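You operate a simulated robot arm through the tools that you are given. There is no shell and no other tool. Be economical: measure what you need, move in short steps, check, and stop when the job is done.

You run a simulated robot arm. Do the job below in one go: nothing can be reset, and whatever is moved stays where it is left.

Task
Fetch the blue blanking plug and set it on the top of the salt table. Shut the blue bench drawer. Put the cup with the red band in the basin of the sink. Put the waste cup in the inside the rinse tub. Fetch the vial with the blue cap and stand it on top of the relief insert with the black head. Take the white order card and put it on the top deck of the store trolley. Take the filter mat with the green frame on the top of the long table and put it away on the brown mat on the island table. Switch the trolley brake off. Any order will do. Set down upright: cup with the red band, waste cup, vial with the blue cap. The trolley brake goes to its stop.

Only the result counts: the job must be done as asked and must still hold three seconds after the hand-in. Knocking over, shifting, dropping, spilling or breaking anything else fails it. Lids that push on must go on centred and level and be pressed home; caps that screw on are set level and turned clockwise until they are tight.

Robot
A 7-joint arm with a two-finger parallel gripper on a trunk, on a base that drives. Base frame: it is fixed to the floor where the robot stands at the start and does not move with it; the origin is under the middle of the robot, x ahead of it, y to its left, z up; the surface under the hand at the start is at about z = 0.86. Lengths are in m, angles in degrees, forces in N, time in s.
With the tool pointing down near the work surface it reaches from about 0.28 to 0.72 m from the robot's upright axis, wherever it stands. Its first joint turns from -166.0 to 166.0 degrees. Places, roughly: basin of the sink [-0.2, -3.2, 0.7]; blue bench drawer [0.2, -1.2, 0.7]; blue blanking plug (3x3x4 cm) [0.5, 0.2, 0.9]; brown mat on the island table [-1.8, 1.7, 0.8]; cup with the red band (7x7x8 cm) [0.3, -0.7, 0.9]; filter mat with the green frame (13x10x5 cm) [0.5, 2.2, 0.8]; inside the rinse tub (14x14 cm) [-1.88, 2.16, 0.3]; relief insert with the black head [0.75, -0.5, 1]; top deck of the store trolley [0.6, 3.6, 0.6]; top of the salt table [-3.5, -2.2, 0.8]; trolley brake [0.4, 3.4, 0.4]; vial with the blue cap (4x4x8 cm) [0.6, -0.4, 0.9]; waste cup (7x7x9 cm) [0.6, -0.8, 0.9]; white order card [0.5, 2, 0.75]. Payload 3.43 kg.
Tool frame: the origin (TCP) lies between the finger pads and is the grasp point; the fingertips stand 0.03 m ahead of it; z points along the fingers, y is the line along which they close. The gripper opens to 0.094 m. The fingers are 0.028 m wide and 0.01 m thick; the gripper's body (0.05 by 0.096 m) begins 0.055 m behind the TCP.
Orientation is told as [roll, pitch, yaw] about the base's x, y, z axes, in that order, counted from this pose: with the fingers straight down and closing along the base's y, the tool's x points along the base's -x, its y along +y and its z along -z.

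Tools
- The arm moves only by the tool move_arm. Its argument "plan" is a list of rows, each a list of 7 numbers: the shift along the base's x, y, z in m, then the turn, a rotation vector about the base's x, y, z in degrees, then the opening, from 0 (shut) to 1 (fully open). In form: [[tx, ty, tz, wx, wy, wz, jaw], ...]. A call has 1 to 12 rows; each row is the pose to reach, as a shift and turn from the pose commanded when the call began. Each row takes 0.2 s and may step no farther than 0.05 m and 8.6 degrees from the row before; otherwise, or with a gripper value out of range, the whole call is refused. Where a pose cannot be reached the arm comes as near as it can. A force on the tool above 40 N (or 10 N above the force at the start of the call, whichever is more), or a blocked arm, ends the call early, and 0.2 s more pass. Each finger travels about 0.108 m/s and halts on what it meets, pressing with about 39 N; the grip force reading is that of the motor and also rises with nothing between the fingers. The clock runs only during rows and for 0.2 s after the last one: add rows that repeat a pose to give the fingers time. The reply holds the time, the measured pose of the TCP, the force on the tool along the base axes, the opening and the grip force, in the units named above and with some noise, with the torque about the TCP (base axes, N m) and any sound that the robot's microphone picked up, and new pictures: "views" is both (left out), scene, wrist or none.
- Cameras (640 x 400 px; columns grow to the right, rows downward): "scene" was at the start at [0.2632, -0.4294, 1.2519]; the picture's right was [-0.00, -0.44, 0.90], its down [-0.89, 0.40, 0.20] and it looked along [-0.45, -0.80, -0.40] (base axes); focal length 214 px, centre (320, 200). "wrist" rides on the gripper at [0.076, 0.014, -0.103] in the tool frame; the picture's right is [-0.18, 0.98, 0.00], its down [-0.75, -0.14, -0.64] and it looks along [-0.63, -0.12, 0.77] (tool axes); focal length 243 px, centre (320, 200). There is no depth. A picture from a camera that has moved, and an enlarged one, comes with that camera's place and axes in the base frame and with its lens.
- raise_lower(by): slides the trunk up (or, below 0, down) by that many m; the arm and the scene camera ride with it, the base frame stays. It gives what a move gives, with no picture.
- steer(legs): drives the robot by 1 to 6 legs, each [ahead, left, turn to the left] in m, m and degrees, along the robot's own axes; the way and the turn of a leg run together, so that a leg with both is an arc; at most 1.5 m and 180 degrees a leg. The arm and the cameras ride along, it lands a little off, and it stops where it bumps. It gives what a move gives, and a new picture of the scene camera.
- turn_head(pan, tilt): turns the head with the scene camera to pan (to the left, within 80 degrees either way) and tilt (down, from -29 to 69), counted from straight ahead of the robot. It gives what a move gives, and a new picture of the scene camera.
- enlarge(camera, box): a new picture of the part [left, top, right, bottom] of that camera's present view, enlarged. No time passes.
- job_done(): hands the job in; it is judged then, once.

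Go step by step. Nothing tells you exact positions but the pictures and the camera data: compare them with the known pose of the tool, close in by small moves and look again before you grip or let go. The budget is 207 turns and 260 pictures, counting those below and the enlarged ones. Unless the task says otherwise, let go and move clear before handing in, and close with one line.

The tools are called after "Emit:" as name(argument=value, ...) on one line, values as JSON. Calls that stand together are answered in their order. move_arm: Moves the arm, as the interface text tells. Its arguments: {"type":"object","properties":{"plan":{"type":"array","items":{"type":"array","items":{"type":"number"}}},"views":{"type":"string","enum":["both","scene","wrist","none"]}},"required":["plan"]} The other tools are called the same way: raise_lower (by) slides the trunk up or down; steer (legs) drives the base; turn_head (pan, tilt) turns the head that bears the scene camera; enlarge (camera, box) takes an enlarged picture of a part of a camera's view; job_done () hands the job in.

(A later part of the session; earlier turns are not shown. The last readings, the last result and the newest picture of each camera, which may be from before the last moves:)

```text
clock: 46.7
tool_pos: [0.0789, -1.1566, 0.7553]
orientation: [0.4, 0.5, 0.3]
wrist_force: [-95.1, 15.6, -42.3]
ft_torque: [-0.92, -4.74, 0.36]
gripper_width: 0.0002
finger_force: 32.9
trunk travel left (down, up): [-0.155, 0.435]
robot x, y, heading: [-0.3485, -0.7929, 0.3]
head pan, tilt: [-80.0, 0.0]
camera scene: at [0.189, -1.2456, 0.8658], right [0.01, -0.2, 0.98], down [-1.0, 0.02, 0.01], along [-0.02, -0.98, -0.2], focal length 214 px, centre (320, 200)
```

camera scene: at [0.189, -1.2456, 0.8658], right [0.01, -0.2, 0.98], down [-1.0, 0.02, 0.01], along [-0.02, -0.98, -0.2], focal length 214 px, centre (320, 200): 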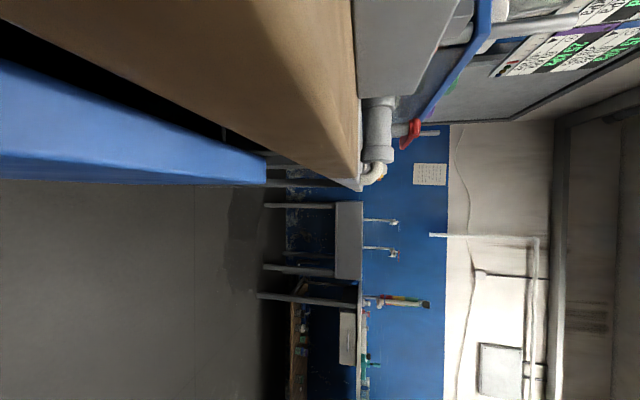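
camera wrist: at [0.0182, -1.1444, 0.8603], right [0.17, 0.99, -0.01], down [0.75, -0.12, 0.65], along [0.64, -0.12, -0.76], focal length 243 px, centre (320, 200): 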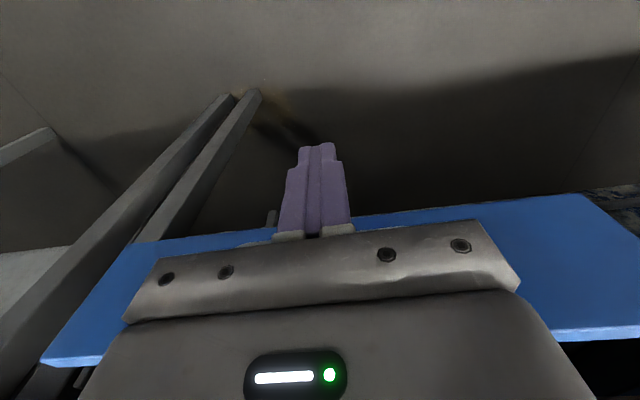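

The head is physical and bumped the bench. I'll back off, turn it back, then continue pushing.

Emit:
move_arm(plan=[[-0.03, 0, 0, 0, 0, 0, 0], [-0.06, 0, 0, 0, 0, 0, 0]], views="none")

Emit:
turn_head(pan=0, tilt=-29)

```text
clock: 47.3
tool_pos: [0.039, -1.1594, 0.7601]
orientation: [-0.7, -1.0, 1.0]
wrist_force: [-0.6, -0.4, -0.1]
ft_torque: [-0.01, -0.03, 0.0]
gripper_width: 0.0002
finger_force: 33.1
trunk travel left (down, up): [-0.155, 0.435]
robot x, y, heading: [-0.3455, -0.7971, 0.4]
head pan, tilt: [-80.0, 0.0]
```

```text
clock: 48.9
tool_pos: [0.0338, -1.1594, 0.7585]
orientation: [-0.6, -0.7, 0.8]
wrist_force: [-0.4, 0.1, 0.3]
ft_torque: [0.0, 0.01, 0.02]
gripper_width: 0.0
finger_force: 32.9
trunk travel left (down, up): [-0.155, 0.435]
robot x, y, heading: [-0.3484, -0.7984, 0.4]
head pan, tilt: [0.0, -28.6]
camera scene: at [0.1854, -1.156, 0.8237], right [0.01, -1.0, 0.01], down [-0.87, -0.02, -0.49], along [0.49, 0.0, -0.87], focal length 214 px, centre (320, 200)
```

scene: 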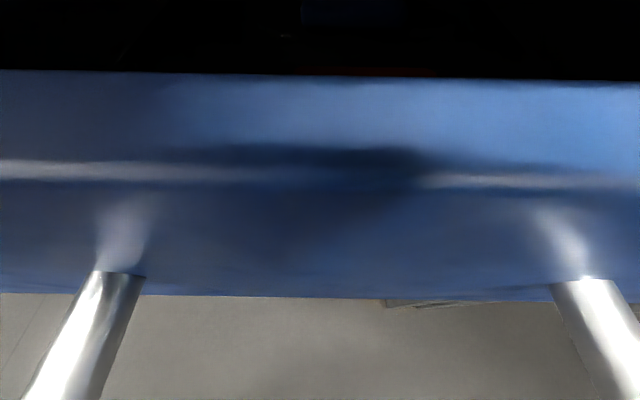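

Emit:
move_arm(plan=[[-0.04, 0, 0, 0, 0, 0, 0], [-0.08, 0, 0, 0, 0, 0, 0], [-0.11, 0, 0.03, 0, 0, 0, 0], [-0.13, 0, 0.07, 0, 0, 0, 0], [-0.15, 0, 0.11, 0, 0, 0, 0]], views="scene")

```text
clock: 50.1
tool_pos: [-0.1146, -1.1613, 0.8682]
orientation: [-0.6, -0.6, 1.0]
wrist_force: [-0.7, -0.7, 0.0]
ft_torque: [-0.02, 0.05, 0.03]
gripper_width: 0.0
finger_force: 33.6
trunk travel left (down, up): [-0.155, 0.435]
robot x, y, heading: [-0.3468, -0.7934, 0.4]
head pan, tilt: [0.0, -28.6]
camera scene: at [0.037, -1.1573, 0.9332], right [0.01, -1.0, 0.01], down [-0.87, -0.02, -0.49], along [0.49, 0.0, -0.87], focal length 214 px, centre (320, 200)
```

scene: 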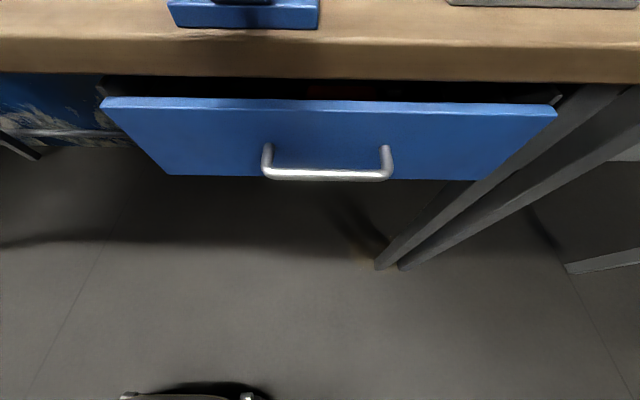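

Nearly shut. I'll tuck the head (tilt 69) and push the handle with the fingers until it stops.

Emit:
turn_head(pan=0, tilt=69)

Emit:
move_arm(plan=[[0.04, 0, 0, 0, 0, 0, 0], [0.06, 0, -0.04, 0, 0, 0, 0], [0.08, 0, -0.08, 0, 0, 0, 0], [0.12, 0, -0.12, 0, 0, 0, 0], [0.16, 0, -0.123, 0, 0, 0, 0], [0.2, 0, -0.123, 0, 0, 0, 0], [0.22, 0, -0.123, 0, 0, 0, 0], [0.24, 0, -0.123, 0, 0, 0, 0], [0.26, 0, -0.123, 0, 0, 0, 0], [0.28, 0, -0.123, 0, 0, 0, 0], [0.3, 0, -0.123, 0, 0, 0, 0]], views="wrist")

```text
clock: 51.8
tool_pos: [-0.1121, -1.1613, 0.8687]
orientation: [-0.5, -0.7, 0.8]
wrist_force: [-0.8, 0.3, 0.9]
ft_torque: [0.04, 0.01, 0.03]
gripper_width: 0.0
finger_force: 33.3
trunk travel left (down, up): [-0.155, 0.435]
robot x, y, heading: [-0.3495, -0.7972, 0.4]
head pan, tilt: [0.0, 68.8]
camera scene: at [-0.1025, -1.1596, 0.9417], right [0.01, -1.0, 0.01], down [-0.37, 0.0, 0.93], along [-0.93, -0.02, -0.37], focal length 214 px, centre (320, 200)
```

scene: 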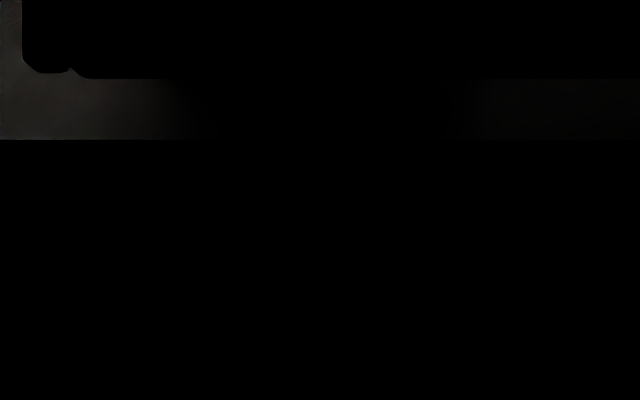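

```text
refused: row 4 steps farther than a row can; nothing moved
```

Emit:
move_arm(plan=[[0.04, 0, 0, 0, 0, 0, 0], [0.06, 0, -0.04, 0, 0, 0, 0], [0.08, 0, -0.08, 0, 0, 0, 0], [0.1, 0, -0.12, 0, 0, 0, 0], [0.14, 0, -0.123, 0, 0, 0, 0], [0.18, 0, -0.123, 0, 0, 0, 0], [0.21, 0, -0.123, 0, 0, 0, 0], [0.23, 0, -0.123, 0, 0, 0, 0], [0.25, 0, -0.123, 0, 0, 0, 0], [0.27, 0, -0.123, 0, 0, 0, 0], [0.285, 0, -0.123, 0, 0, 0, 0]], views="wrist")

```text
clock: 53.9
tool_pos: [0.1236, -1.1609, 0.7437]
orientation: [-0.2, 0.3, 0.1]
wrist_force: [-21.4, 3.6, 2.9]
ft_torque: [-0.48, -2.08, -0.38]
gripper_width: 0.0
finger_force: 33.1
trunk travel left (down, up): [-0.155, 0.435]
robot x, y, heading: [-0.3454, -0.7934, 0.2]
head pan, tilt: [0.0, 68.8]
stopped in row 10: the force on the tool passed its limit at 60 N (the readings are from after the stop); the commanded pose is now the measured one
camera wrist: at [0.0484, -1.147, 0.8461], right [0.18, 0.98, 0.0], down [0.76, -0.14, 0.64], along [0.63, -0.12, -0.77], focal length 243 px, centre (320, 200)
```

wrist: 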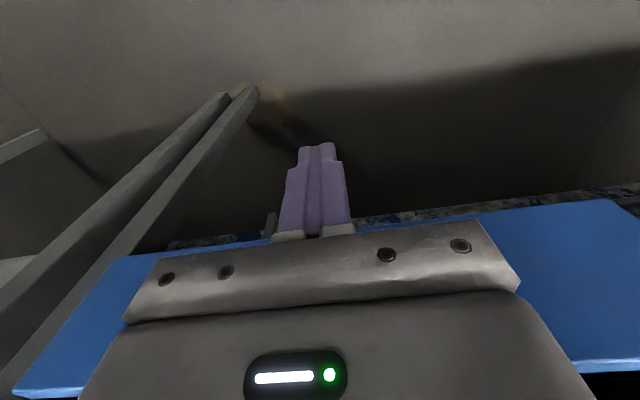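

Emit:
move_arm(plan=[[-0.04, 0, 0, 0, 0, 0, 0], [-0.08, 0, 0, 0, 0, 0, 0], [-0.12, 0, 0, 0, 0, 0, 0], [-0.16, 0, 0.03, 0, 0, 0, 0], [-0.2, 0, 0.06, 0, 0, 0, 0], [-0.23, 0, 0.09, 0, 0, 0, 0], [-0.23, 0, 0.12, 0, 0, 0, 0]], views="none")

Emit:
turn_head(pan=0, tilt=-29)

```text
clock: 55.5
tool_pos: [-0.1012, -1.1617, 0.8653]
orientation: [-0.2, 0.0, 0.3]
wrist_force: [0.3, 0.3, -0.2]
ft_torque: [-0.04, -0.02, -0.03]
gripper_width: 0.0
finger_force: 33.5
trunk travel left (down, up): [-0.155, 0.435]
robot x, y, heading: [-0.347, -0.7975, -0.1]
head pan, tilt: [0.0, 68.8]
```

```text
clock: 57.2
tool_pos: [-0.1016, -1.1621, 0.8658]
orientation: [-0.2, 0.2, 0.5]
wrist_force: [0.4, 0.1, 0.3]
ft_torque: [0.0, 0.0, -0.02]
gripper_width: 0.0002
finger_force: 33.0
trunk travel left (down, up): [-0.155, 0.435]
robot x, y, heading: [-0.3494, -0.7993, 0.5]
head pan, tilt: [0.0, -28.6]
camera scene: at [0.0507, -1.1605, 0.9283], right [0.01, -1.0, 0.0], down [-0.88, -0.01, -0.48], along [0.48, 0.0, -0.88], focal length 214 px, centre (320, 200)
```

scene: 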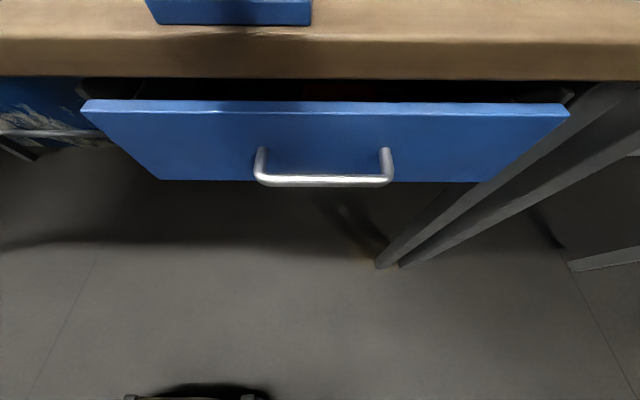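

I'll repeat a gentle push to see whether the drawer is at its stop.

Emit:
turn_head(pan=0, tilt=69)

Emit:
move_arm(plan=[[0.04, 0, -0.03, 0, 0, 0, 0], [0.06, 0, -0.06, 0, 0, 0, 0], [0.08, 0, -0.1, 0, 0, 0, 0], [0.12, 0, -0.115, 0, 0, 0, 0], [0.16, 0, -0.115, 0, 0, 0, 0], [0.2, 0, -0.115, 0, 0, 0, 0], [0.21, 0, -0.115, 0, 0, 0, 0]], views="none")

Emit:
move_arm(plan=[[0.004, 0, 0, 0, 0, 0, 0], [0.008, 0, 0, 0, 0, 0, 0], [0.012, 0, 0, 0, 0, 0, 0]], views="none")

Emit:
move_arm(plan=[[0.004, 0, 0, 0, 0, 0, 0], [0.008, 0, 0, 0, 0, 0, 0], [0.012, 0, 0, 0, 0, 0, 0]], views="none")

Emit:
move_arm(plan=[[0.004, 0, 0, 0, 0, 0, 0], [0.008, 0, 0, 0, 0, 0, 0], [0.012, 0, 0, 0, 0, 0, 0]], views="none")

```text
clock: 58.9
tool_pos: [-0.1, -1.1618, 0.8656]
orientation: [-0.2, 0.0, 0.3]
wrist_force: [-0.2, 0.3, -1.0]
ft_torque: [0.04, -0.01, 0.01]
gripper_width: 0.0
finger_force: 32.7
trunk travel left (down, up): [-0.155, 0.435]
robot x, y, heading: [-0.348, -0.7939, 0.2]
head pan, tilt: [0.0, 68.8]
camera scene: at [-0.0891, -1.1614, 0.9396], right [0.01, -1.0, 0.0], down [-0.36, 0.0, 0.93], along [-0.93, -0.01, -0.36], focal length 214 px, centre (320, 200)
```

scene: 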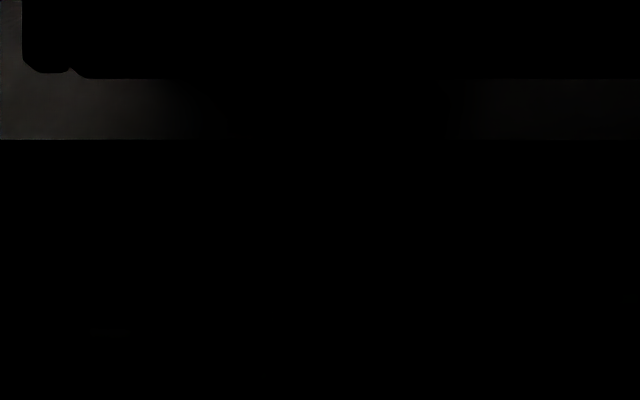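

```text
clock: 60.5
tool_pos: [0.108, -1.1635, 0.7497]
orientation: [-0.2, 0.1, 0.4]
wrist_force: [-0.9, -0.6, -0.4]
ft_torque: [0.0, 0.04, 0.03]
gripper_width: 0.0001
finger_force: 33.5
trunk travel left (down, up): [-0.155, 0.435]
robot x, y, heading: [-0.3499, -0.8002, 0.3]
head pan, tilt: [0.0, 68.8]
```

```text
clock: 61.3
tool_pos: [0.1224, -1.1611, 0.7498]
orientation: [-0.2, 0.2, 0.4]
wrist_force: [0.0, -0.2, 1.5]
ft_torque: [-0.03, -0.01, -0.01]
gripper_width: 0.0
finger_force: 33.0
trunk travel left (down, up): [-0.155, 0.435]
robot x, y, heading: [-0.3476, -0.7973, 0.4]
head pan, tilt: [0.0, 68.8]
```

```text
clock: 62.1
tool_pos: [0.1239, -1.1621, 0.7487]
orientation: [0.0, 0.7, 0.1]
wrist_force: [-17.8, 4.7, 5.2]
ft_torque: [-0.54, -1.96, -0.24]
gripper_width: 0.0001
finger_force: 33.0
trunk travel left (down, up): [-0.155, 0.435]
robot x, y, heading: [-0.3508, -0.7952, 0.1]
head pan, tilt: [0.0, 68.8]
stopped in row 3: the force on the tool passed its limit at 45 N (the readings are from after the stop); the commanded pose is now the measured one
```

```text
clock: 62.6
tool_pos: [0.1227, -1.1634, 0.7466]
orientation: [0.1, 1.1, -0.1]
wrist_force: [-18.2, 3.6, 5.3]
ft_torque: [-0.57, -1.9, 0.11]
gripper_width: 0.0
finger_force: 32.5
trunk travel left (down, up): [-0.155, 0.435]
robot x, y, heading: [-0.3495, -0.7957, -0.3]
head pan, tilt: [0.0, 68.8]
stopped in row 2: the force on the tool passed its limit at 44 N (the readings are from after the stop); the commanded pose is now the measured one
```

The torque shows the gripper body touching the bench edge about 0.11 m above the TCP. I'll back off, pitch the tool forward, and push the panel right of the handle with the fingertips.

Emit:
move_arm(plan=[[-0.04, 0, 0, 0, 0, 0, 0], [-0.08, 0, 0, 0, 0, 0, 0], [-0.12, 0, 0, 0, 0, 0, 0], [-0.16, -0.02, 0.01, 0, -8, 0, 0], [-0.18, -0.05, 0.03, 0, -16, 0, 0], [-0.18, -0.08, 0.05, 0, -24, 0, 0], [-0.18, -0.1, 0.06, 0, -32, 0, 0], [-0.18, -0.1, 0.06, 0, -40, 0, 0], [-0.18, -0.1, 0.06, 0, -48, 0, 0], [-0.18, -0.1, 0.06, 0, -55, 0, 0]], views="wrist")

```text
clock: 64.8
tool_pos: [-0.0556, -1.2627, 0.8083]
orientation: [-0.2, -54.1, 0.3]
wrist_force: [0.6, -1.2, 0.0]
ft_torque: [0.01, 0.02, -0.01]
gripper_width: 0.0
finger_force: 33.1
trunk travel left (down, up): [-0.155, 0.435]
robot x, y, heading: [-0.3469, -0.7997, -0.1]
head pan, tilt: [0.0, 68.8]
camera wrist: at [-0.1829, -1.2479, 0.8054], right [0.11, 0.98, 0.15], down [-0.08, -0.14, 0.99], along [0.99, -0.12, 0.06], focal length 243 px, centre (320, 200)
```

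wrist: 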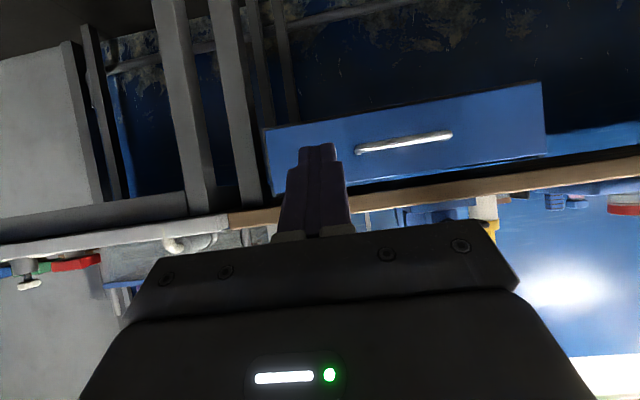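

Emit:
move_arm(plan=[[0.03, 0, -0.025, 0, 0, 0, 0], [0.07, 0, -0.025, 0, 0, 0, 0], [0.11, 0, -0.025, 0, 0, 0, 0], [0.14, 0, -0.025, 0, 0, 0, 0], [0.16, 0, -0.025, 0, 0, 0, 0], [0.175, 0, -0.025, 0, 0, 0, 0]], views="wrist")

```text
clock: 66.2
tool_pos: [0.1219, -1.2623, 0.7816]
orientation: [0.0, -54.0, 0.1]
wrist_force: [0.0, 0.1, 0.2]
ft_torque: [0.02, -0.02, -0.04]
gripper_width: 0.0
finger_force: 32.9
trunk travel left (down, up): [-0.155, 0.435]
robot x, y, heading: [-0.3531, -0.7965, -0.0]
head pan, tilt: [0.0, 68.8]
camera wrist: at [-0.0061, -1.248, 0.7791], right [0.11, 0.98, 0.15], down [-0.08, -0.14, 0.99], along [0.99, -0.12, 0.06], focal length 243 px, centre (320, 200)
```

wrist: 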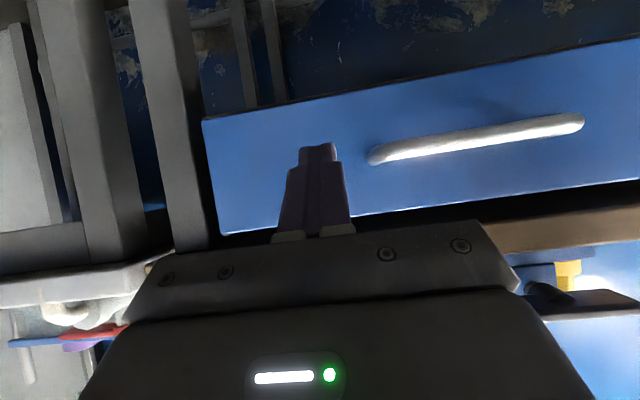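

Emit:
move_arm(plan=[[0.01, 0, 0, 0, 0, 0, 0], [0.02, 0, 0, 0, 0, 0, 0], [0.03, 0, 0, 0, 0, 0, 0], [0.04, 0, 0, 0, 0, 0, 0], [0.05, 0, 0, 0, 0, 0, 0], [0.06, 0, 0, 0, 0, 0, 0]], views="wrist")

```text
clock: 67.5
tool_pos: [0.1683, -1.2651, 0.7776]
orientation: [0.0, -53.6, 0.0]
wrist_force: [-15.5, 2.9, 5.9]
ft_torque: [0.01, -0.03, 0.09]
gripper_width: 0.0
finger_force: 33.1
trunk travel left (down, up): [-0.155, 0.435]
robot x, y, heading: [-0.3527, -0.7981, -0.0]
head pan, tilt: [0.0, 68.8]
stopped in row 6: the force on the tool passed its limit at 50 N (the readings are from after the stop); the commanded pose is now the measured one
camera wrist: at [0.0401, -1.2495, 0.7764], right [0.11, 0.98, 0.15], down [-0.07, -0.14, 0.99], along [0.99, -0.12, 0.05], focal length 243 px, centre (320, 200)
```

wrist: 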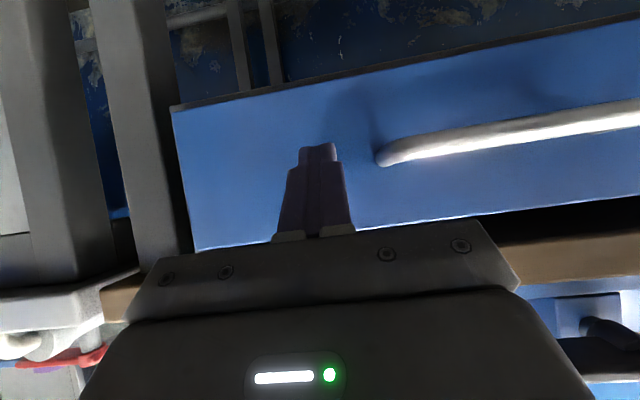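

Emit:
move_arm(plan=[[0.006, 0, 0, 0, 0, 0, 0], [0.012, 0, 0, 0, 0, 0, 0], [0.018, 0, 0, 0, 0, 0, 0]], views="none")

Emit:
move_arm(plan=[[-0.04, 0, 0, 0, 0, 0, 0], [-0.08, 0, 0, 0, 0, 0, 0], [-0.12, 0, 0.03, 0, 0, 0, 0], [-0.16, 0, 0.06, 0, 0, 0, 0], [-0.2, 0, 0.09, 0, 0, 0, 0]], views="wrist")

```text
clock: 67.9
tool_pos: [0.1672, -1.2668, 0.7749]
orientation: [0.2, -53.5, -0.3]
wrist_force: [-15.6, 2.8, 4.7]
ft_torque: [0.01, -0.06, 0.11]
gripper_width: 0.0002
finger_force: 32.5
trunk travel left (down, up): [-0.155, 0.435]
robot x, y, heading: [-0.3502, -0.7957, -0.4]
head pan, tilt: [0.0, 68.8]
stopped in row 1: the force on the tool passed its limit at 47 N (the readings are from after the stop); the commanded pose is now the measured one
```

```text
clock: 69.1
tool_pos: [-0.0289, -1.2646, 0.863]
orientation: [0.2, -53.4, -0.1]
wrist_force: [0.0, 0.8, -0.6]
ft_torque: [-0.02, -0.04, -0.01]
gripper_width: 0.0
finger_force: 33.6
trunk travel left (down, up): [-0.155, 0.435]
robot x, y, heading: [-0.3507, -0.7959, -0.4]
head pan, tilt: [0.0, 68.8]
camera wrist: at [-0.1576, -1.2491, 0.8629], right [0.11, 0.98, 0.15], down [-0.07, -0.14, 0.99], along [0.99, -0.12, 0.05], focal length 243 px, centre (320, 200)
```

wrist: 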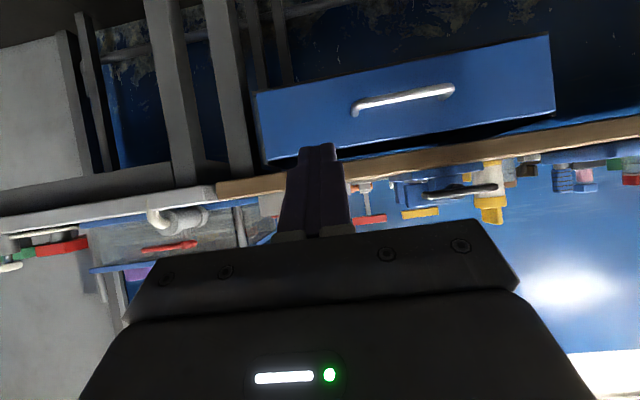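

Firm stop at the bench line — the drawer is home. Now return the tool vertical, raise it, and look at it and the cup from above.

Emit:
move_arm(plan=[[-0.03, 0.02, 0.03, 0, 8, 0, 0], [-0.03, 0.05, 0.06, 0, 16, 0, 0.2], [-0.03, 0.08, 0.09, 0, 24, 0, 0.4], [-0.03, 0.11, 0.12, 0, 32, 0, 0.6], [-0.03, 0.14, 0.15, 0, 40, 0, 0.8], [-0.03, 0.17, 0.18, 0, 48, 0, 1], [-0.03, 0.2, 0.21, 0, 53.5, 0, 1], [-0.03, 0.24, 0.23, 0, 53.5, 0, 1], [-0.03, 0.28, 0.25, 0, 53.5, 0, 1]], views="none")

Emit:
turn_head(pan=0, tilt=-15)

```text
clock: 71.1
tool_pos: [-0.0571, -0.9852, 1.1173]
orientation: [0.0, 0.1, -0.1]
wrist_force: [-0.9, -0.2, 0.7]
ft_torque: [0.02, 0.01, -0.01]
gripper_width: 0.0942
finger_force: 0.2
trunk travel left (down, up): [-0.155, 0.435]
robot x, y, heading: [-0.3489, -0.7936, -0.3]
head pan, tilt: [0.0, 68.8]
```

```text
clock: 72.7
tool_pos: [-0.0576, -0.9873, 1.1159]
orientation: [0.0, 0.1, -0.1]
wrist_force: [0.5, -0.2, 0.2]
ft_torque: [0.02, 0.02, 0.0]
gripper_width: 0.0942
finger_force: 0.0
trunk travel left (down, up): [-0.155, 0.435]
robot x, y, heading: [-0.3521, -0.7931, 0.1]
head pan, tilt: [0.0, -15.0]
camera scene: at [0.0767, -0.9871, 1.165], right [0.0, -1.0, 0.0], down [-0.97, 0.0, -0.26], along [0.26, 0.0, -0.97], focal length 214 px, centre (320, 200)
```

scene: 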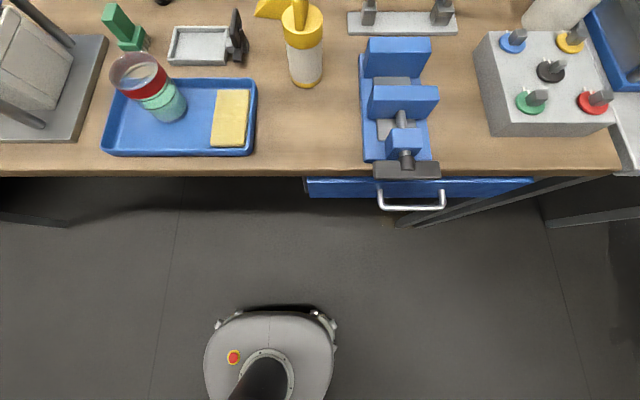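

Drawer is shut under the bench edge. Cup rim centre ≈ (0.309,-0.75,0.935). Tuck the head and move above the cup.

Emit:
turn_head(pan=0, tilt=69)

Emit:
move_arm(plan=[[0.037, 0.024, 0, 0, 0, 0, 1], [0.074, 0.048, 0, 0, 0, 0, 1], [0.111, 0.072, 0, 0, 0, 0, 1], [0.148, 0.096, 0, 0, 0, 0, 1], [0.185, 0.12, 0, 0, 0, 0, 1], [0.222, 0.144, 0, 0, 0, 0, 1], [0.259, 0.168, 0, 0, 0, 0, 1], [0.296, 0.192, 0, 0, 0, 0, 1], [0.333, 0.216, 0, 0, 0, 0, 1], [0.366, 0.237, 0, 0, 0, 0, 1], [0.366, 0.237, -0.04, 0, 0, 0, 1]], views="wrist")

```text
clock: 74.2
tool_pos: [-0.0577, -0.9881, 1.1161]
orientation: [0.0, 0.1, -0.1]
wrist_force: [0.3, 0.4, -0.6]
ft_torque: [0.02, 0.0, 0.02]
gripper_width: 0.0942
finger_force: 0.1
trunk travel left (down, up): [-0.155, 0.435]
robot x, y, heading: [-0.3522, -0.7972, -0.2]
head pan, tilt: [0.0, 68.8]
camera scene: at [-0.0454, -0.9869, 1.1898], right [0.0, -1.0, 0.0], down [-0.36, 0.0, 0.93], along [-0.93, 0.0, -0.36], focal length 214 px, centre (320, 200)
```

scene: 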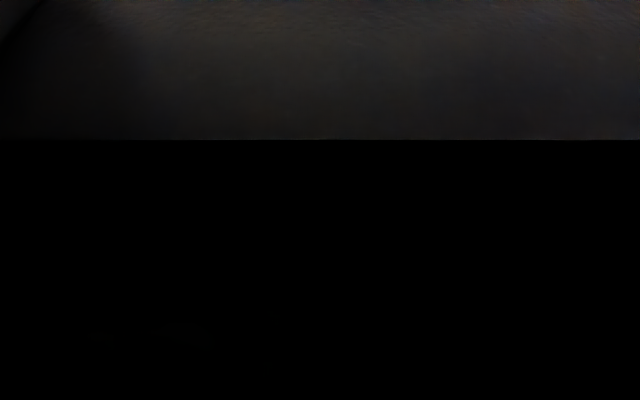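

```text
clock: 76.7
tool_pos: [0.3088, -0.7506, 1.0746]
orientation: [0.0, 0.1, 0.0]
wrist_force: [0.2, -0.2, -0.6]
ft_torque: [-0.02, -0.02, 0.03]
gripper_width: 0.0942
finger_force: 0.1
trunk travel left (down, up): [-0.155, 0.435]
robot x, y, heading: [-0.3524, -0.797, -0.1]
head pan, tilt: [0.0, 68.8]
camera wrist: at [0.2325, -0.7356, 1.1766], right [0.19, 0.98, 0.0], down [0.75, -0.14, 0.64], along [0.63, -0.12, -0.77], focal length 243 px, centre (320, 200)
```

wrist: 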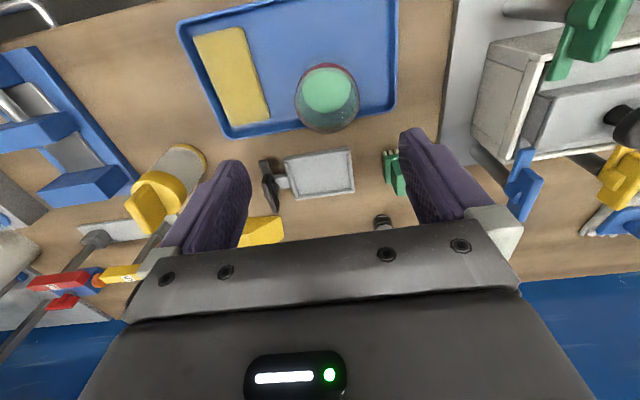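

Rim centre refined to (0.309,-0.744). Descend and grip.

Emit:
move_arm(plan=[[0, 0.006, -0.04, 0, 0, 0, 1], [0, 0.006, -0.08, 0, 0, 0, 1], [0, 0.006, -0.12, 0, 0, 0, 1], [0, 0.006, -0.155, 0, 0, 0, 1], [0, 0.006, -0.17, 0, 0, 0, 1]], views="wrist")

```text
clock: 77.8
tool_pos: [0.3084, -0.7432, 0.9076]
orientation: [0.1, 0.1, -0.1]
wrist_force: [-0.2, 0.3, 0.6]
ft_torque: [-0.01, -0.01, 0.0]
gripper_width: 0.094
finger_force: 0.1
trunk travel left (down, up): [-0.155, 0.435]
robot x, y, heading: [-0.354, -0.7951, -0.0]
head pan, tilt: [0.0, 68.8]
camera wrist: at [0.2312, -0.7287, 1.0091], right [0.19, 0.98, 0.0], down [0.75, -0.14, 0.64], along [0.63, -0.12, -0.77], focal length 243 px, centre (320, 200)
```

wrist: 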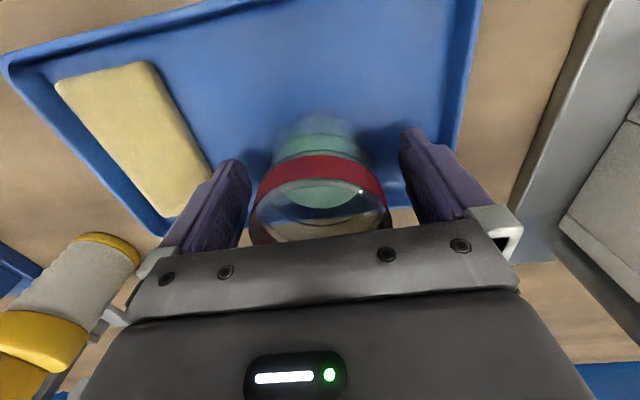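

Emit:
move_arm(plan=[[0, 0.002, 0, 0, 0, 0, 0.8], [0, 0.002, 0, 0, 0, 0, 0.5], [0, 0.002, 0, 0, 0, 0, 0], [0, 0.002, 0, 0, 0, 0, 0], [0, 0.002, 0, 0, 0, 0, 0]], views="none")

Emit:
move_arm(plan=[[0, 0, 0.02, 0, 0, 0, 0], [0, 0, 0.05, 0, 0, 0, 0], [0, 0, 0.08, 0, 0, 0, 0], [0, 0, 0.12, 0, 0, 0, 0], [-0.02, 0, 0.16, 0, 0, 0, 0]], views="wrist")

```text
clock: 79.0
tool_pos: [0.3071, -0.7414, 0.9069]
orientation: [0.0, 0.1, -0.1]
wrist_force: [0.4, 0.0, 1.0]
ft_torque: [0.03, -0.08, 0.03]
gripper_width: 0.0615
finger_force: 39.0
trunk travel left (down, up): [-0.155, 0.435]
robot x, y, heading: [-0.348, -0.7921, -0.0]
head pan, tilt: [0.0, 68.8]
```

```text
clock: 80.2
tool_pos: [0.2859, -0.7365, 1.067]
orientation: [0.0, 0.2, -0.1]
wrist_force: [-0.3, 0.2, -1.6]
ft_torque: [-0.01, 0.0, -0.02]
gripper_width: 0.0615
finger_force: 39.0
trunk travel left (down, up): [-0.155, 0.435]
robot x, y, heading: [-0.3498, -0.7951, -0.2]
head pan, tilt: [0.0, 68.8]
camera wrist: at [0.2099, -0.7224, 1.1691], right [0.19, 0.98, 0.0], down [0.76, -0.14, 0.64], along [0.63, -0.12, -0.77], focal length 243 px, centre (320, 200)
```

wrist: 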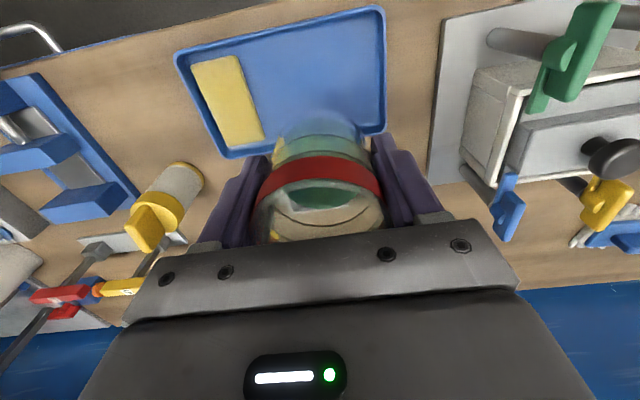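

Cup held. Back away from the bench, turn to face -y, and look towards the sink.

Emit:
steer(legs=[[-0.45, 0, 0], [0, 0, -90]])

Emit:
turn_head(pan=0, tilt=-29)

```text
clock: 86.8
tool_pos: [-0.7412, -1.4315, 1.0662]
orientation: [0.0, 0.2, -89.4]
wrist_force: [-0.1, -0.6, -2.9]
ft_torque: [0.03, 0.0, 0.0]
gripper_width: 0.0617
finger_force: 38.4
trunk travel left (down, up): [-0.155, 0.435]
robot x, y, heading: [-0.8083, -0.7926, -89.4]
head pan, tilt: [0.0, 68.8]
camera scene: at [-0.7395, -1.4405, 1.1403], right [-1.0, -0.01, 0.0], down [0.0, 0.36, 0.93], along [-0.01, 0.93, -0.36], focal length 214 px, centre (320, 200)
```

scene: 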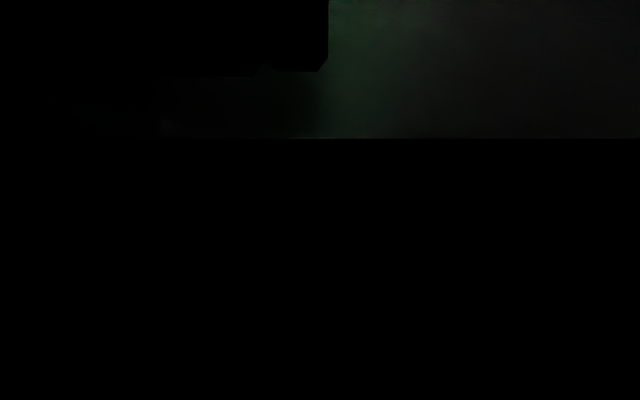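

```text
clock: 88.5
tool_pos: [-0.7403, -1.4315, 1.067]
orientation: [-0.1, 0.3, -89.5]
wrist_force: [-0.1, 0.3, -1.6]
ft_torque: [0.03, 0.0, -0.05]
gripper_width: 0.0615
finger_force: 38.8
trunk travel left (down, up): [-0.155, 0.435]
robot x, y, heading: [-0.8095, -0.7933, -89.5]
head pan, tilt: [0.0, -28.6]
camera scene: at [-0.7379, -1.5804, 1.1288], right [-1.0, -0.01, 0.0], down [-0.01, 0.88, -0.48], along [0.01, -0.48, -0.88], focal length 214 px, centre (320, 200)
```

scene: 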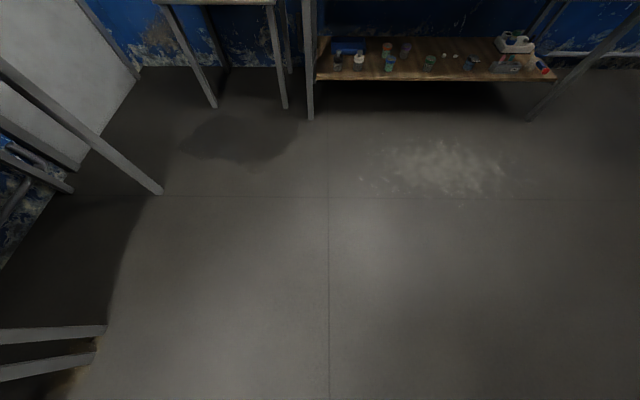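

Emit:
raise_lower(by=0.2)

Emit:
steer(legs=[[1.1, 0.62, 0]])

```text
clock: 90.7
tool_pos: [-0.7418, -1.4308, 1.2669]
orientation: [0.0, 0.1, -89.5]
wrist_force: [-0.1, -0.7, -2.0]
ft_torque: [0.05, 0.04, 0.02]
gripper_width: 0.0617
finger_force: 39.0
trunk travel left (down, up): [-0.355, 0.235]
robot x, y, heading: [-0.8086, -0.7931, -89.6]
head pan, tilt: [0.0, -28.6]
```

```text
clock: 97.1
tool_pos: [-0.1286, -2.5566, 1.2663]
orientation: [0.0, 0.2, -90.1]
wrist_force: [-0.4, -0.3, -1.9]
ft_torque: [0.0, 0.03, -0.01]
gripper_width: 0.0617
finger_force: 38.7
trunk travel left (down, up): [-0.355, 0.235]
robot x, y, heading: [-0.1913, -1.9171, -89.9]
head pan, tilt: [0.0, -28.6]
camera scene: at [-0.1271, -2.7058, 1.3286], right [-1.0, 0.0, 0.0], down [0.0, 0.88, -0.48], along [0.0, -0.48, -0.88], focal length 214 px, centre (320, 200)
```

scene: 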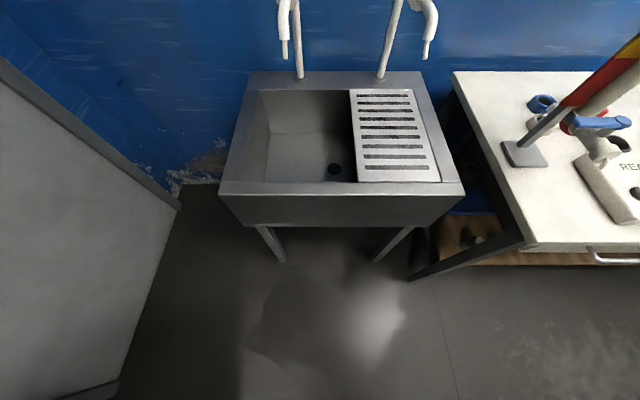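

Sink basin opening: x from -0.22 to 0.07, y -3.02 to -3.41 (draining board covers the right). I'll tuck the head, drive closer and aim for (-0.075,-3.17).

Emit:
turn_head(pan=0, tilt=69)

Emit:
steer(legs=[[0.55, 0.05, 0]])

Emit:
move_arm(plan=[[0, 0, 0, 0, 0, 0, 0]], views="wrist")

```text
clock: 98.9
tool_pos: [-0.1282, -2.5568, 1.2662]
orientation: [0.0, 0.1, -89.9]
wrist_force: [0.3, 0.8, -2.1]
ft_torque: [0.01, -0.02, -0.02]
gripper_width: 0.0617
finger_force: 39.0
trunk travel left (down, up): [-0.355, 0.235]
robot x, y, heading: [-0.1892, -1.9179, -89.8]
head pan, tilt: [0.0, 68.8]
camera scene: at [-0.1276, -2.5657, 1.3402], right [-1.0, 0.0, 0.0], down [0.0, 0.36, 0.93], along [0.0, 0.93, -0.36], focal length 214 px, centre (320, 200)
```

scene: 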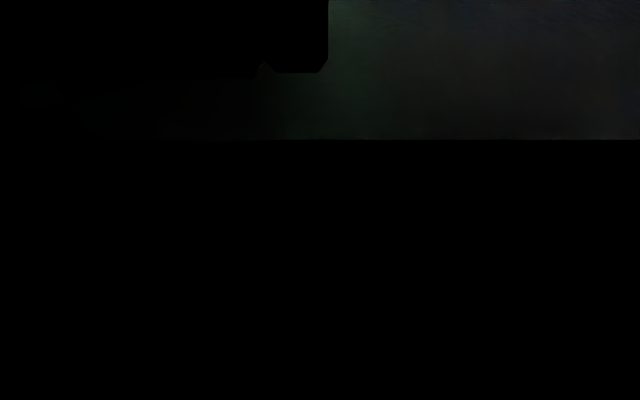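

```text
clock: 102.0
tool_pos: [-0.0744, -3.1041, 1.2669]
orientation: [-0.1, 0.2, -89.6]
wrist_force: [0.5, -0.2, -1.6]
ft_torque: [0.04, 0.01, 0.0]
gripper_width: 0.0615
finger_force: 38.7
trunk travel left (down, up): [-0.355, 0.235]
robot x, y, heading: [-0.1394, -2.4648, -89.8]
head pan, tilt: [0.0, 68.8]
camera scene: at [-0.074, -3.1137, 1.3399], right [-1.0, -0.01, 0.0], down [0.0, 0.36, 0.93], along [-0.01, 0.93, -0.36], focal length 214 px, centre (320, 200)
```

scene: 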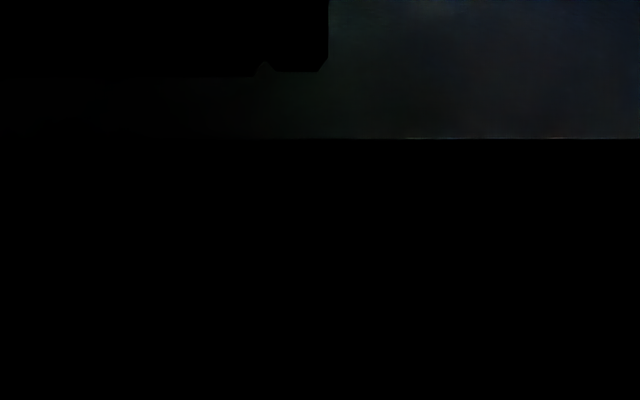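

```text
clock: 102.4
tool_pos: [-0.0757, -3.103, 1.2662]
orientation: [0.0, 0.2, -89.7]
wrist_force: [0.7, 0.0, -1.4]
ft_torque: [0.01, 0.01, -0.02]
gripper_width: 0.0613
finger_force: 38.5
trunk travel left (down, up): [-0.355, 0.235]
robot x, y, heading: [-0.1404, -2.469, -89.4]
head pan, tilt: [0.0, 68.8]
camera wrist: at [-0.0619, -3.0264, 1.3683], right [0.98, -0.18, 0.0], down [-0.14, -0.76, 0.64], along [-0.11, -0.63, -0.77], focal length 243 px, centre (320, 200)
```

wrist: 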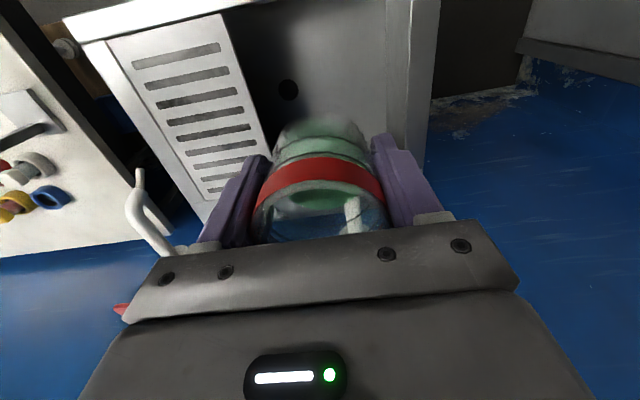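

Emit:
steer(legs=[[0.06, 0, 0]])

Emit:
raise_lower(by=-0.3)

Emit:
move_arm(plan=[[0, 0, -0.03, 0, 0, 0, 0], [0, 0, -0.06, 0, 0, 0, 0]], views="wrist")

```text
clock: 103.4
tool_pos: [-0.0753, -3.1643, 1.265]
orientation: [0.0, 0.3, -89.6]
wrist_force: [-0.1, -1.0, -3.4]
ft_torque: [0.09, 0.03, 0.02]
gripper_width: 0.0617
finger_force: 38.8
trunk travel left (down, up): [-0.355, 0.235]
robot x, y, heading: [-0.1381, -2.5228, -89.7]
head pan, tilt: [0.0, 68.8]
camera scene: at [-0.0736, -3.1749, 1.3391], right [-1.0, -0.01, 0.0], down [0.0, 0.36, 0.93], along [-0.01, 0.93, -0.36], focal length 214 px, centre (320, 200)
```

scene: 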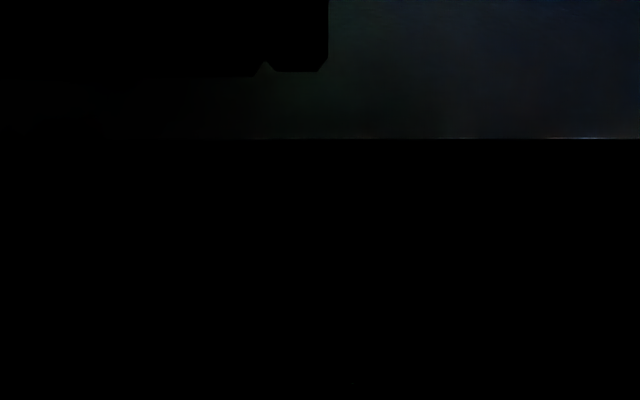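

```text
clock: 104.9
tool_pos: [-0.0863, -3.1594, 1.1375]
orientation: [-0.5, 0.9, -90.2]
wrist_force: [-8.8, 11.5, -10.0]
ft_torque: [0.45, 0.51, 0.05]
gripper_width: 0.0613
finger_force: 39.0
trunk travel left (down, up): [-0.229, 0.361]
robot x, y, heading: [-0.1401, -2.5264, -89.9]
head pan, tilt: [0.0, 68.8]
stopped: the force on the tool passed its limit at 49 N (the readings are from after the stop); the commanded pose is now the measured one
```

```text
clock: 105.5
tool_pos: [-0.0843, -3.1569, 1.0839]
orientation: [-0.5, 0.4, -90.2]
wrist_force: [-15.6, 22.4, 4.1]
ft_torque: [-0.71, -0.52, 0.21]
gripper_width: 0.0611
finger_force: 38.8
trunk travel left (down, up): [-0.229, 0.361]
robot x, y, heading: [-0.1395, -2.5225, -89.9]
head pan, tilt: [0.0, 68.8]
camera wrist: at [-0.0693, -3.081, 1.1857], right [0.98, -0.19, -0.01], down [-0.14, -0.76, 0.64], along [-0.12, -0.62, -0.77], focal length 243 px, centre (320, 200)
```

wrist: 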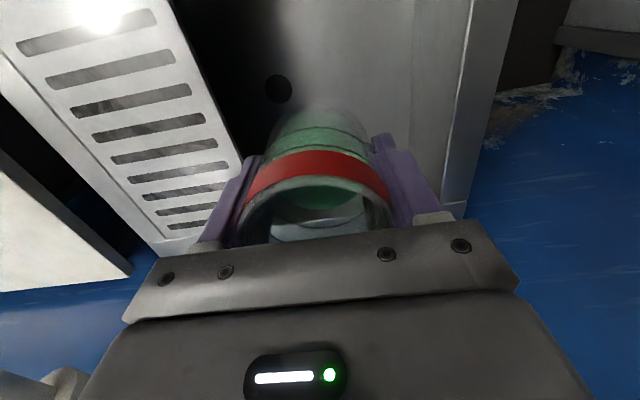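

The tap spout is touching the gripper. Moving back toward the front of the basin.

Emit:
move_arm(plan=[[-0.01, 0.03, 0, 0, 0, 0, 0], [-0.02, 0.05, 0, 0, 0, 0, 0]], views="none")

Emit:
turn_head(pan=0, tilt=40)

```text
clock: 106.1
tool_pos: [-0.1, -3.111, 1.0797]
orientation: [-0.4, 0.6, -90.0]
wrist_force: [-0.9, 0.3, -2.3]
ft_torque: [-0.01, -0.02, -0.03]
gripper_width: 0.0613
finger_force: 38.9
trunk travel left (down, up): [-0.229, 0.361]
robot x, y, heading: [-0.1395, -2.5233, -89.9]
head pan, tilt: [0.0, 68.8]
```

```text
clock: 107.0
tool_pos: [-0.102, -3.1112, 1.0802]
orientation: [-0.5, 0.6, -90.1]
wrist_force: [-1.7, 3.0, 0.0]
ft_torque: [-0.32, -0.18, -0.04]
gripper_width: 0.0614
finger_force: 39.0
trunk travel left (down, up): [-0.229, 0.361]
robot x, y, heading: [-0.1421, -2.5258, -90.1]
head pan, tilt: [0.0, 40.0]
camera scene: at [-0.0992, -3.1568, 1.1243], right [-1.0, 0.0, 0.01], down [0.01, 0.76, 0.65], along [-0.01, 0.65, -0.76], focal length 214 px, centre (320, 200)
```

scene: 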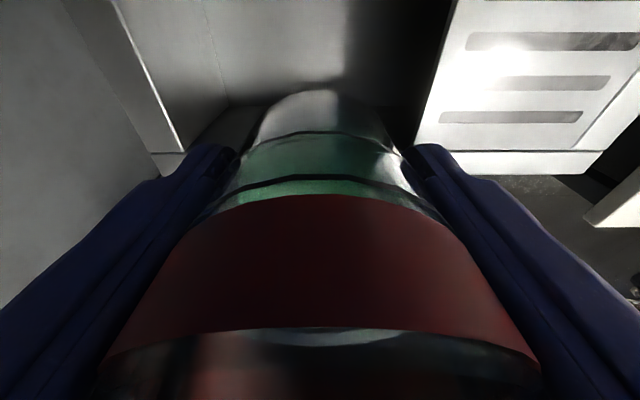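

The head bulge sticks toward the tap. I'll tuck it and yaw the tool by +90° so that it points along +x, away from the spout.

Emit:
turn_head(pan=0, tilt=69)

Emit:
move_arm(plan=[[0, 0.03, 0, 0, 0, 8.3, 0], [0, 0.04, 0, 0, 0, 16.6, 0], [0, 0.04, 0, 0, 0, 24.9, 0], [0, 0.04, 0, 0, 0, 33.2, 0], [0, 0.04, 0, 0, 0, 41.5, 0], [0, 0.04, 0, 0, 0, 49.8, 0], [0, 0.04, 0, 0, 0, 58.1, 0], [0, 0.04, 0, 0, 0, 66.4, 0], [0, 0.04, 0, 0, 0, 74.7, 0], [0, 0.04, 0, 0, 0, 83, 0], [0, 0.04, 0, 0, 0, 90, 0]], views="wrist")

```text
clock: 107.9
tool_pos: [-0.1003, -3.1115, 1.079]
orientation: [-0.4, 0.6, -90.0]
wrist_force: [-0.2, -0.2, -2.1]
ft_torque: [-0.02, 0.04, 0.03]
gripper_width: 0.0615
finger_force: 39.5
trunk travel left (down, up): [-0.229, 0.361]
robot x, y, heading: [-0.1413, -2.5249, -90.2]
head pan, tilt: [0.0, 68.8]
camera scene: at [-0.0981, -3.1221, 1.1531], right [-1.0, 0.0, 0.01], down [0.01, 0.35, 0.94], along [0.0, 0.94, -0.35], focal length 214 px, centre (320, 200)
```

scene: 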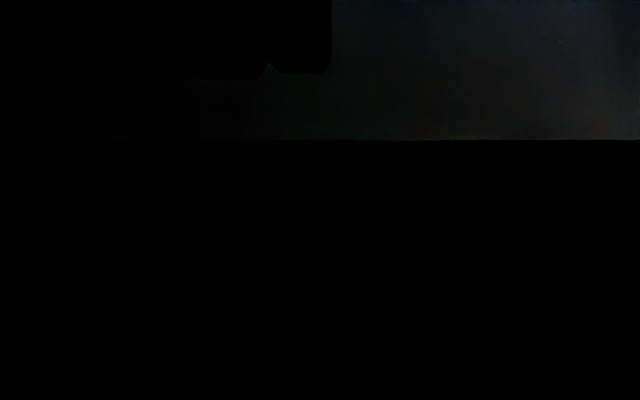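

```text
clock: 110.3
tool_pos: [-0.1026, -3.0705, 1.0811]
orientation: [-0.3, 0.5, 0.1]
wrist_force: [0.9, 0.3, -2.4]
ft_torque: [0.02, -0.03, 0.02]
gripper_width: 0.0615
finger_force: 39.7
trunk travel left (down, up): [-0.229, 0.361]
robot x, y, heading: [-0.1405, -2.528, -89.9]
head pan, tilt: [0.0, 68.8]
camera wrist: at [-0.1776, -3.0547, 1.1825], right [0.18, 0.98, -0.01], down [0.76, -0.14, 0.64], along [0.62, -0.12, -0.77], focal length 243 px, centre (320, 200)
```

wrist: 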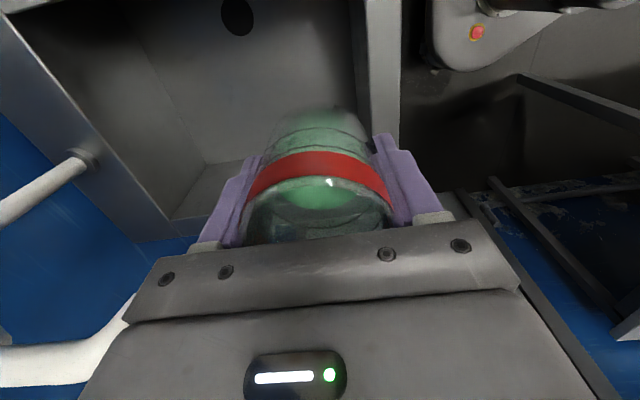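

Now the bulge points to +x. Shift to (-0.08,-3.12) and lower into the basin.

Emit:
move_arm(plan=[[0.01, -0.025, -0.02, 0.3, -0.5, 0, 0], [0.022, -0.05, -0.04, 0.3, -0.5, 0, 0], [0.022, -0.05, -0.08, 0.3, -0.5, 0, 0], [0.022, -0.05, -0.12, 0.3, -0.5, 0, 0], [0.022, -0.05, -0.16, 0.3, -0.5, 0, 0], [0.022, -0.05, -0.2, 0.3, -0.5, 0, 0]], views="wrist")

```text
clock: 111.7
tool_pos: [-0.0787, -3.1211, 0.8806]
orientation: [-0.2, 0.2, 0.0]
wrist_force: [0.7, -0.5, -2.2]
ft_torque: [0.0, -0.01, -0.04]
gripper_width: 0.0613
finger_force: 38.6
trunk travel left (down, up): [-0.229, 0.361]
robot x, y, heading: [-0.1396, -2.5225, -89.9]
head pan, tilt: [0.0, 68.8]
camera wrist: at [-0.1549, -3.1065, 0.9817], right [0.18, 0.98, 0.0], down [0.75, -0.14, 0.64], along [0.63, -0.12, -0.77], focal length 243 px, centre (320, 200)
```

wrist: 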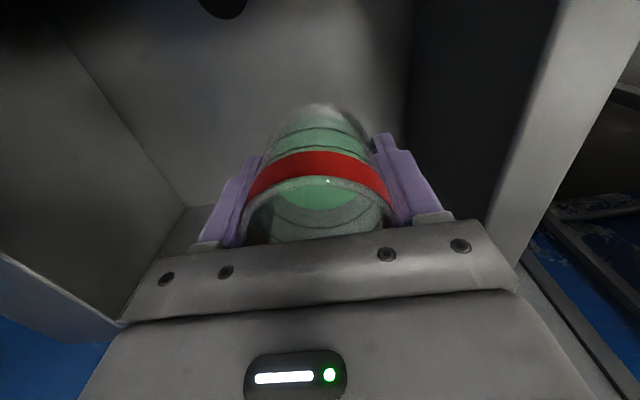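

Emit:
move_arm(plan=[[0, 0, -0.04, 0, 0, 0, 0], [0, 0, -0.075, 0, 0, 0, 0], [0, 0, -0.1, 0, 0, 0, 0], [0, 0, -0.115, 0, 0, 0, 0], [0, 0, -0.122, 0, 0, 0, 0]], views="wrist")

```text
clock: 112.9
tool_pos: [-0.0804, -3.1211, 0.7558]
orientation: [-0.1, 0.1, 0.1]
wrist_force: [0.0, -0.7, -3.1]
ft_torque: [0.01, -0.01, -0.01]
gripper_width: 0.0613
finger_force: 39.0
trunk travel left (down, up): [-0.229, 0.361]
robot x, y, heading: [-0.1417, -2.5263, -89.9]
head pan, tilt: [0.0, 68.8]
camera wrist: at [-0.1556, -3.1049, 0.858], right [0.18, 0.98, 0.0], down [0.75, -0.14, 0.64], along [0.63, -0.12, -0.77], focal length 243 px, centre (320, 200)
```

wrist: 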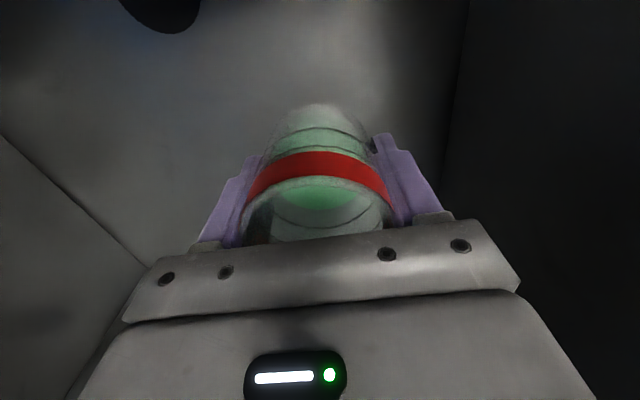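

Emit:
move_arm(plan=[[0, 0, -0.005, 0, 0, 0, 0], [0, 0, -0.01, 0, 0, 0, 0], [0, 0, -0.014, 0, 0, 0, 0]], views="none")

Emit:
move_arm(plan=[[0, 0, -0.003, 0, 0, 0, 0], [0, 0, -0.006, 0, 0, 0, 0], [0, 0, -0.008, 0, 0, 0, 0]], views="none")

```text
clock: 113.7
tool_pos: [-0.0794, -3.119, 0.7425]
orientation: [0.0, 0.1, 0.1]
wrist_force: [0.2, -1.1, -2.7]
ft_torque: [-0.03, -0.02, 0.0]
gripper_width: 0.0613
finger_force: 38.9
trunk travel left (down, up): [-0.229, 0.361]
robot x, y, heading: [-0.139, -2.5273, -90.0]
head pan, tilt: [0.0, 68.8]
```

```text
clock: 114.5
tool_pos: [-0.0798, -3.12, 0.7347]
orientation: [-0.1, 0.1, -0.1]
wrist_force: [-0.5, 0.2, -1.9]
ft_torque: [0.02, -0.01, 0.0]
gripper_width: 0.0612
finger_force: 39.3
trunk travel left (down, up): [-0.229, 0.361]
robot x, y, heading: [-0.1396, -2.5243, -89.9]
head pan, tilt: [0.0, 68.8]
```

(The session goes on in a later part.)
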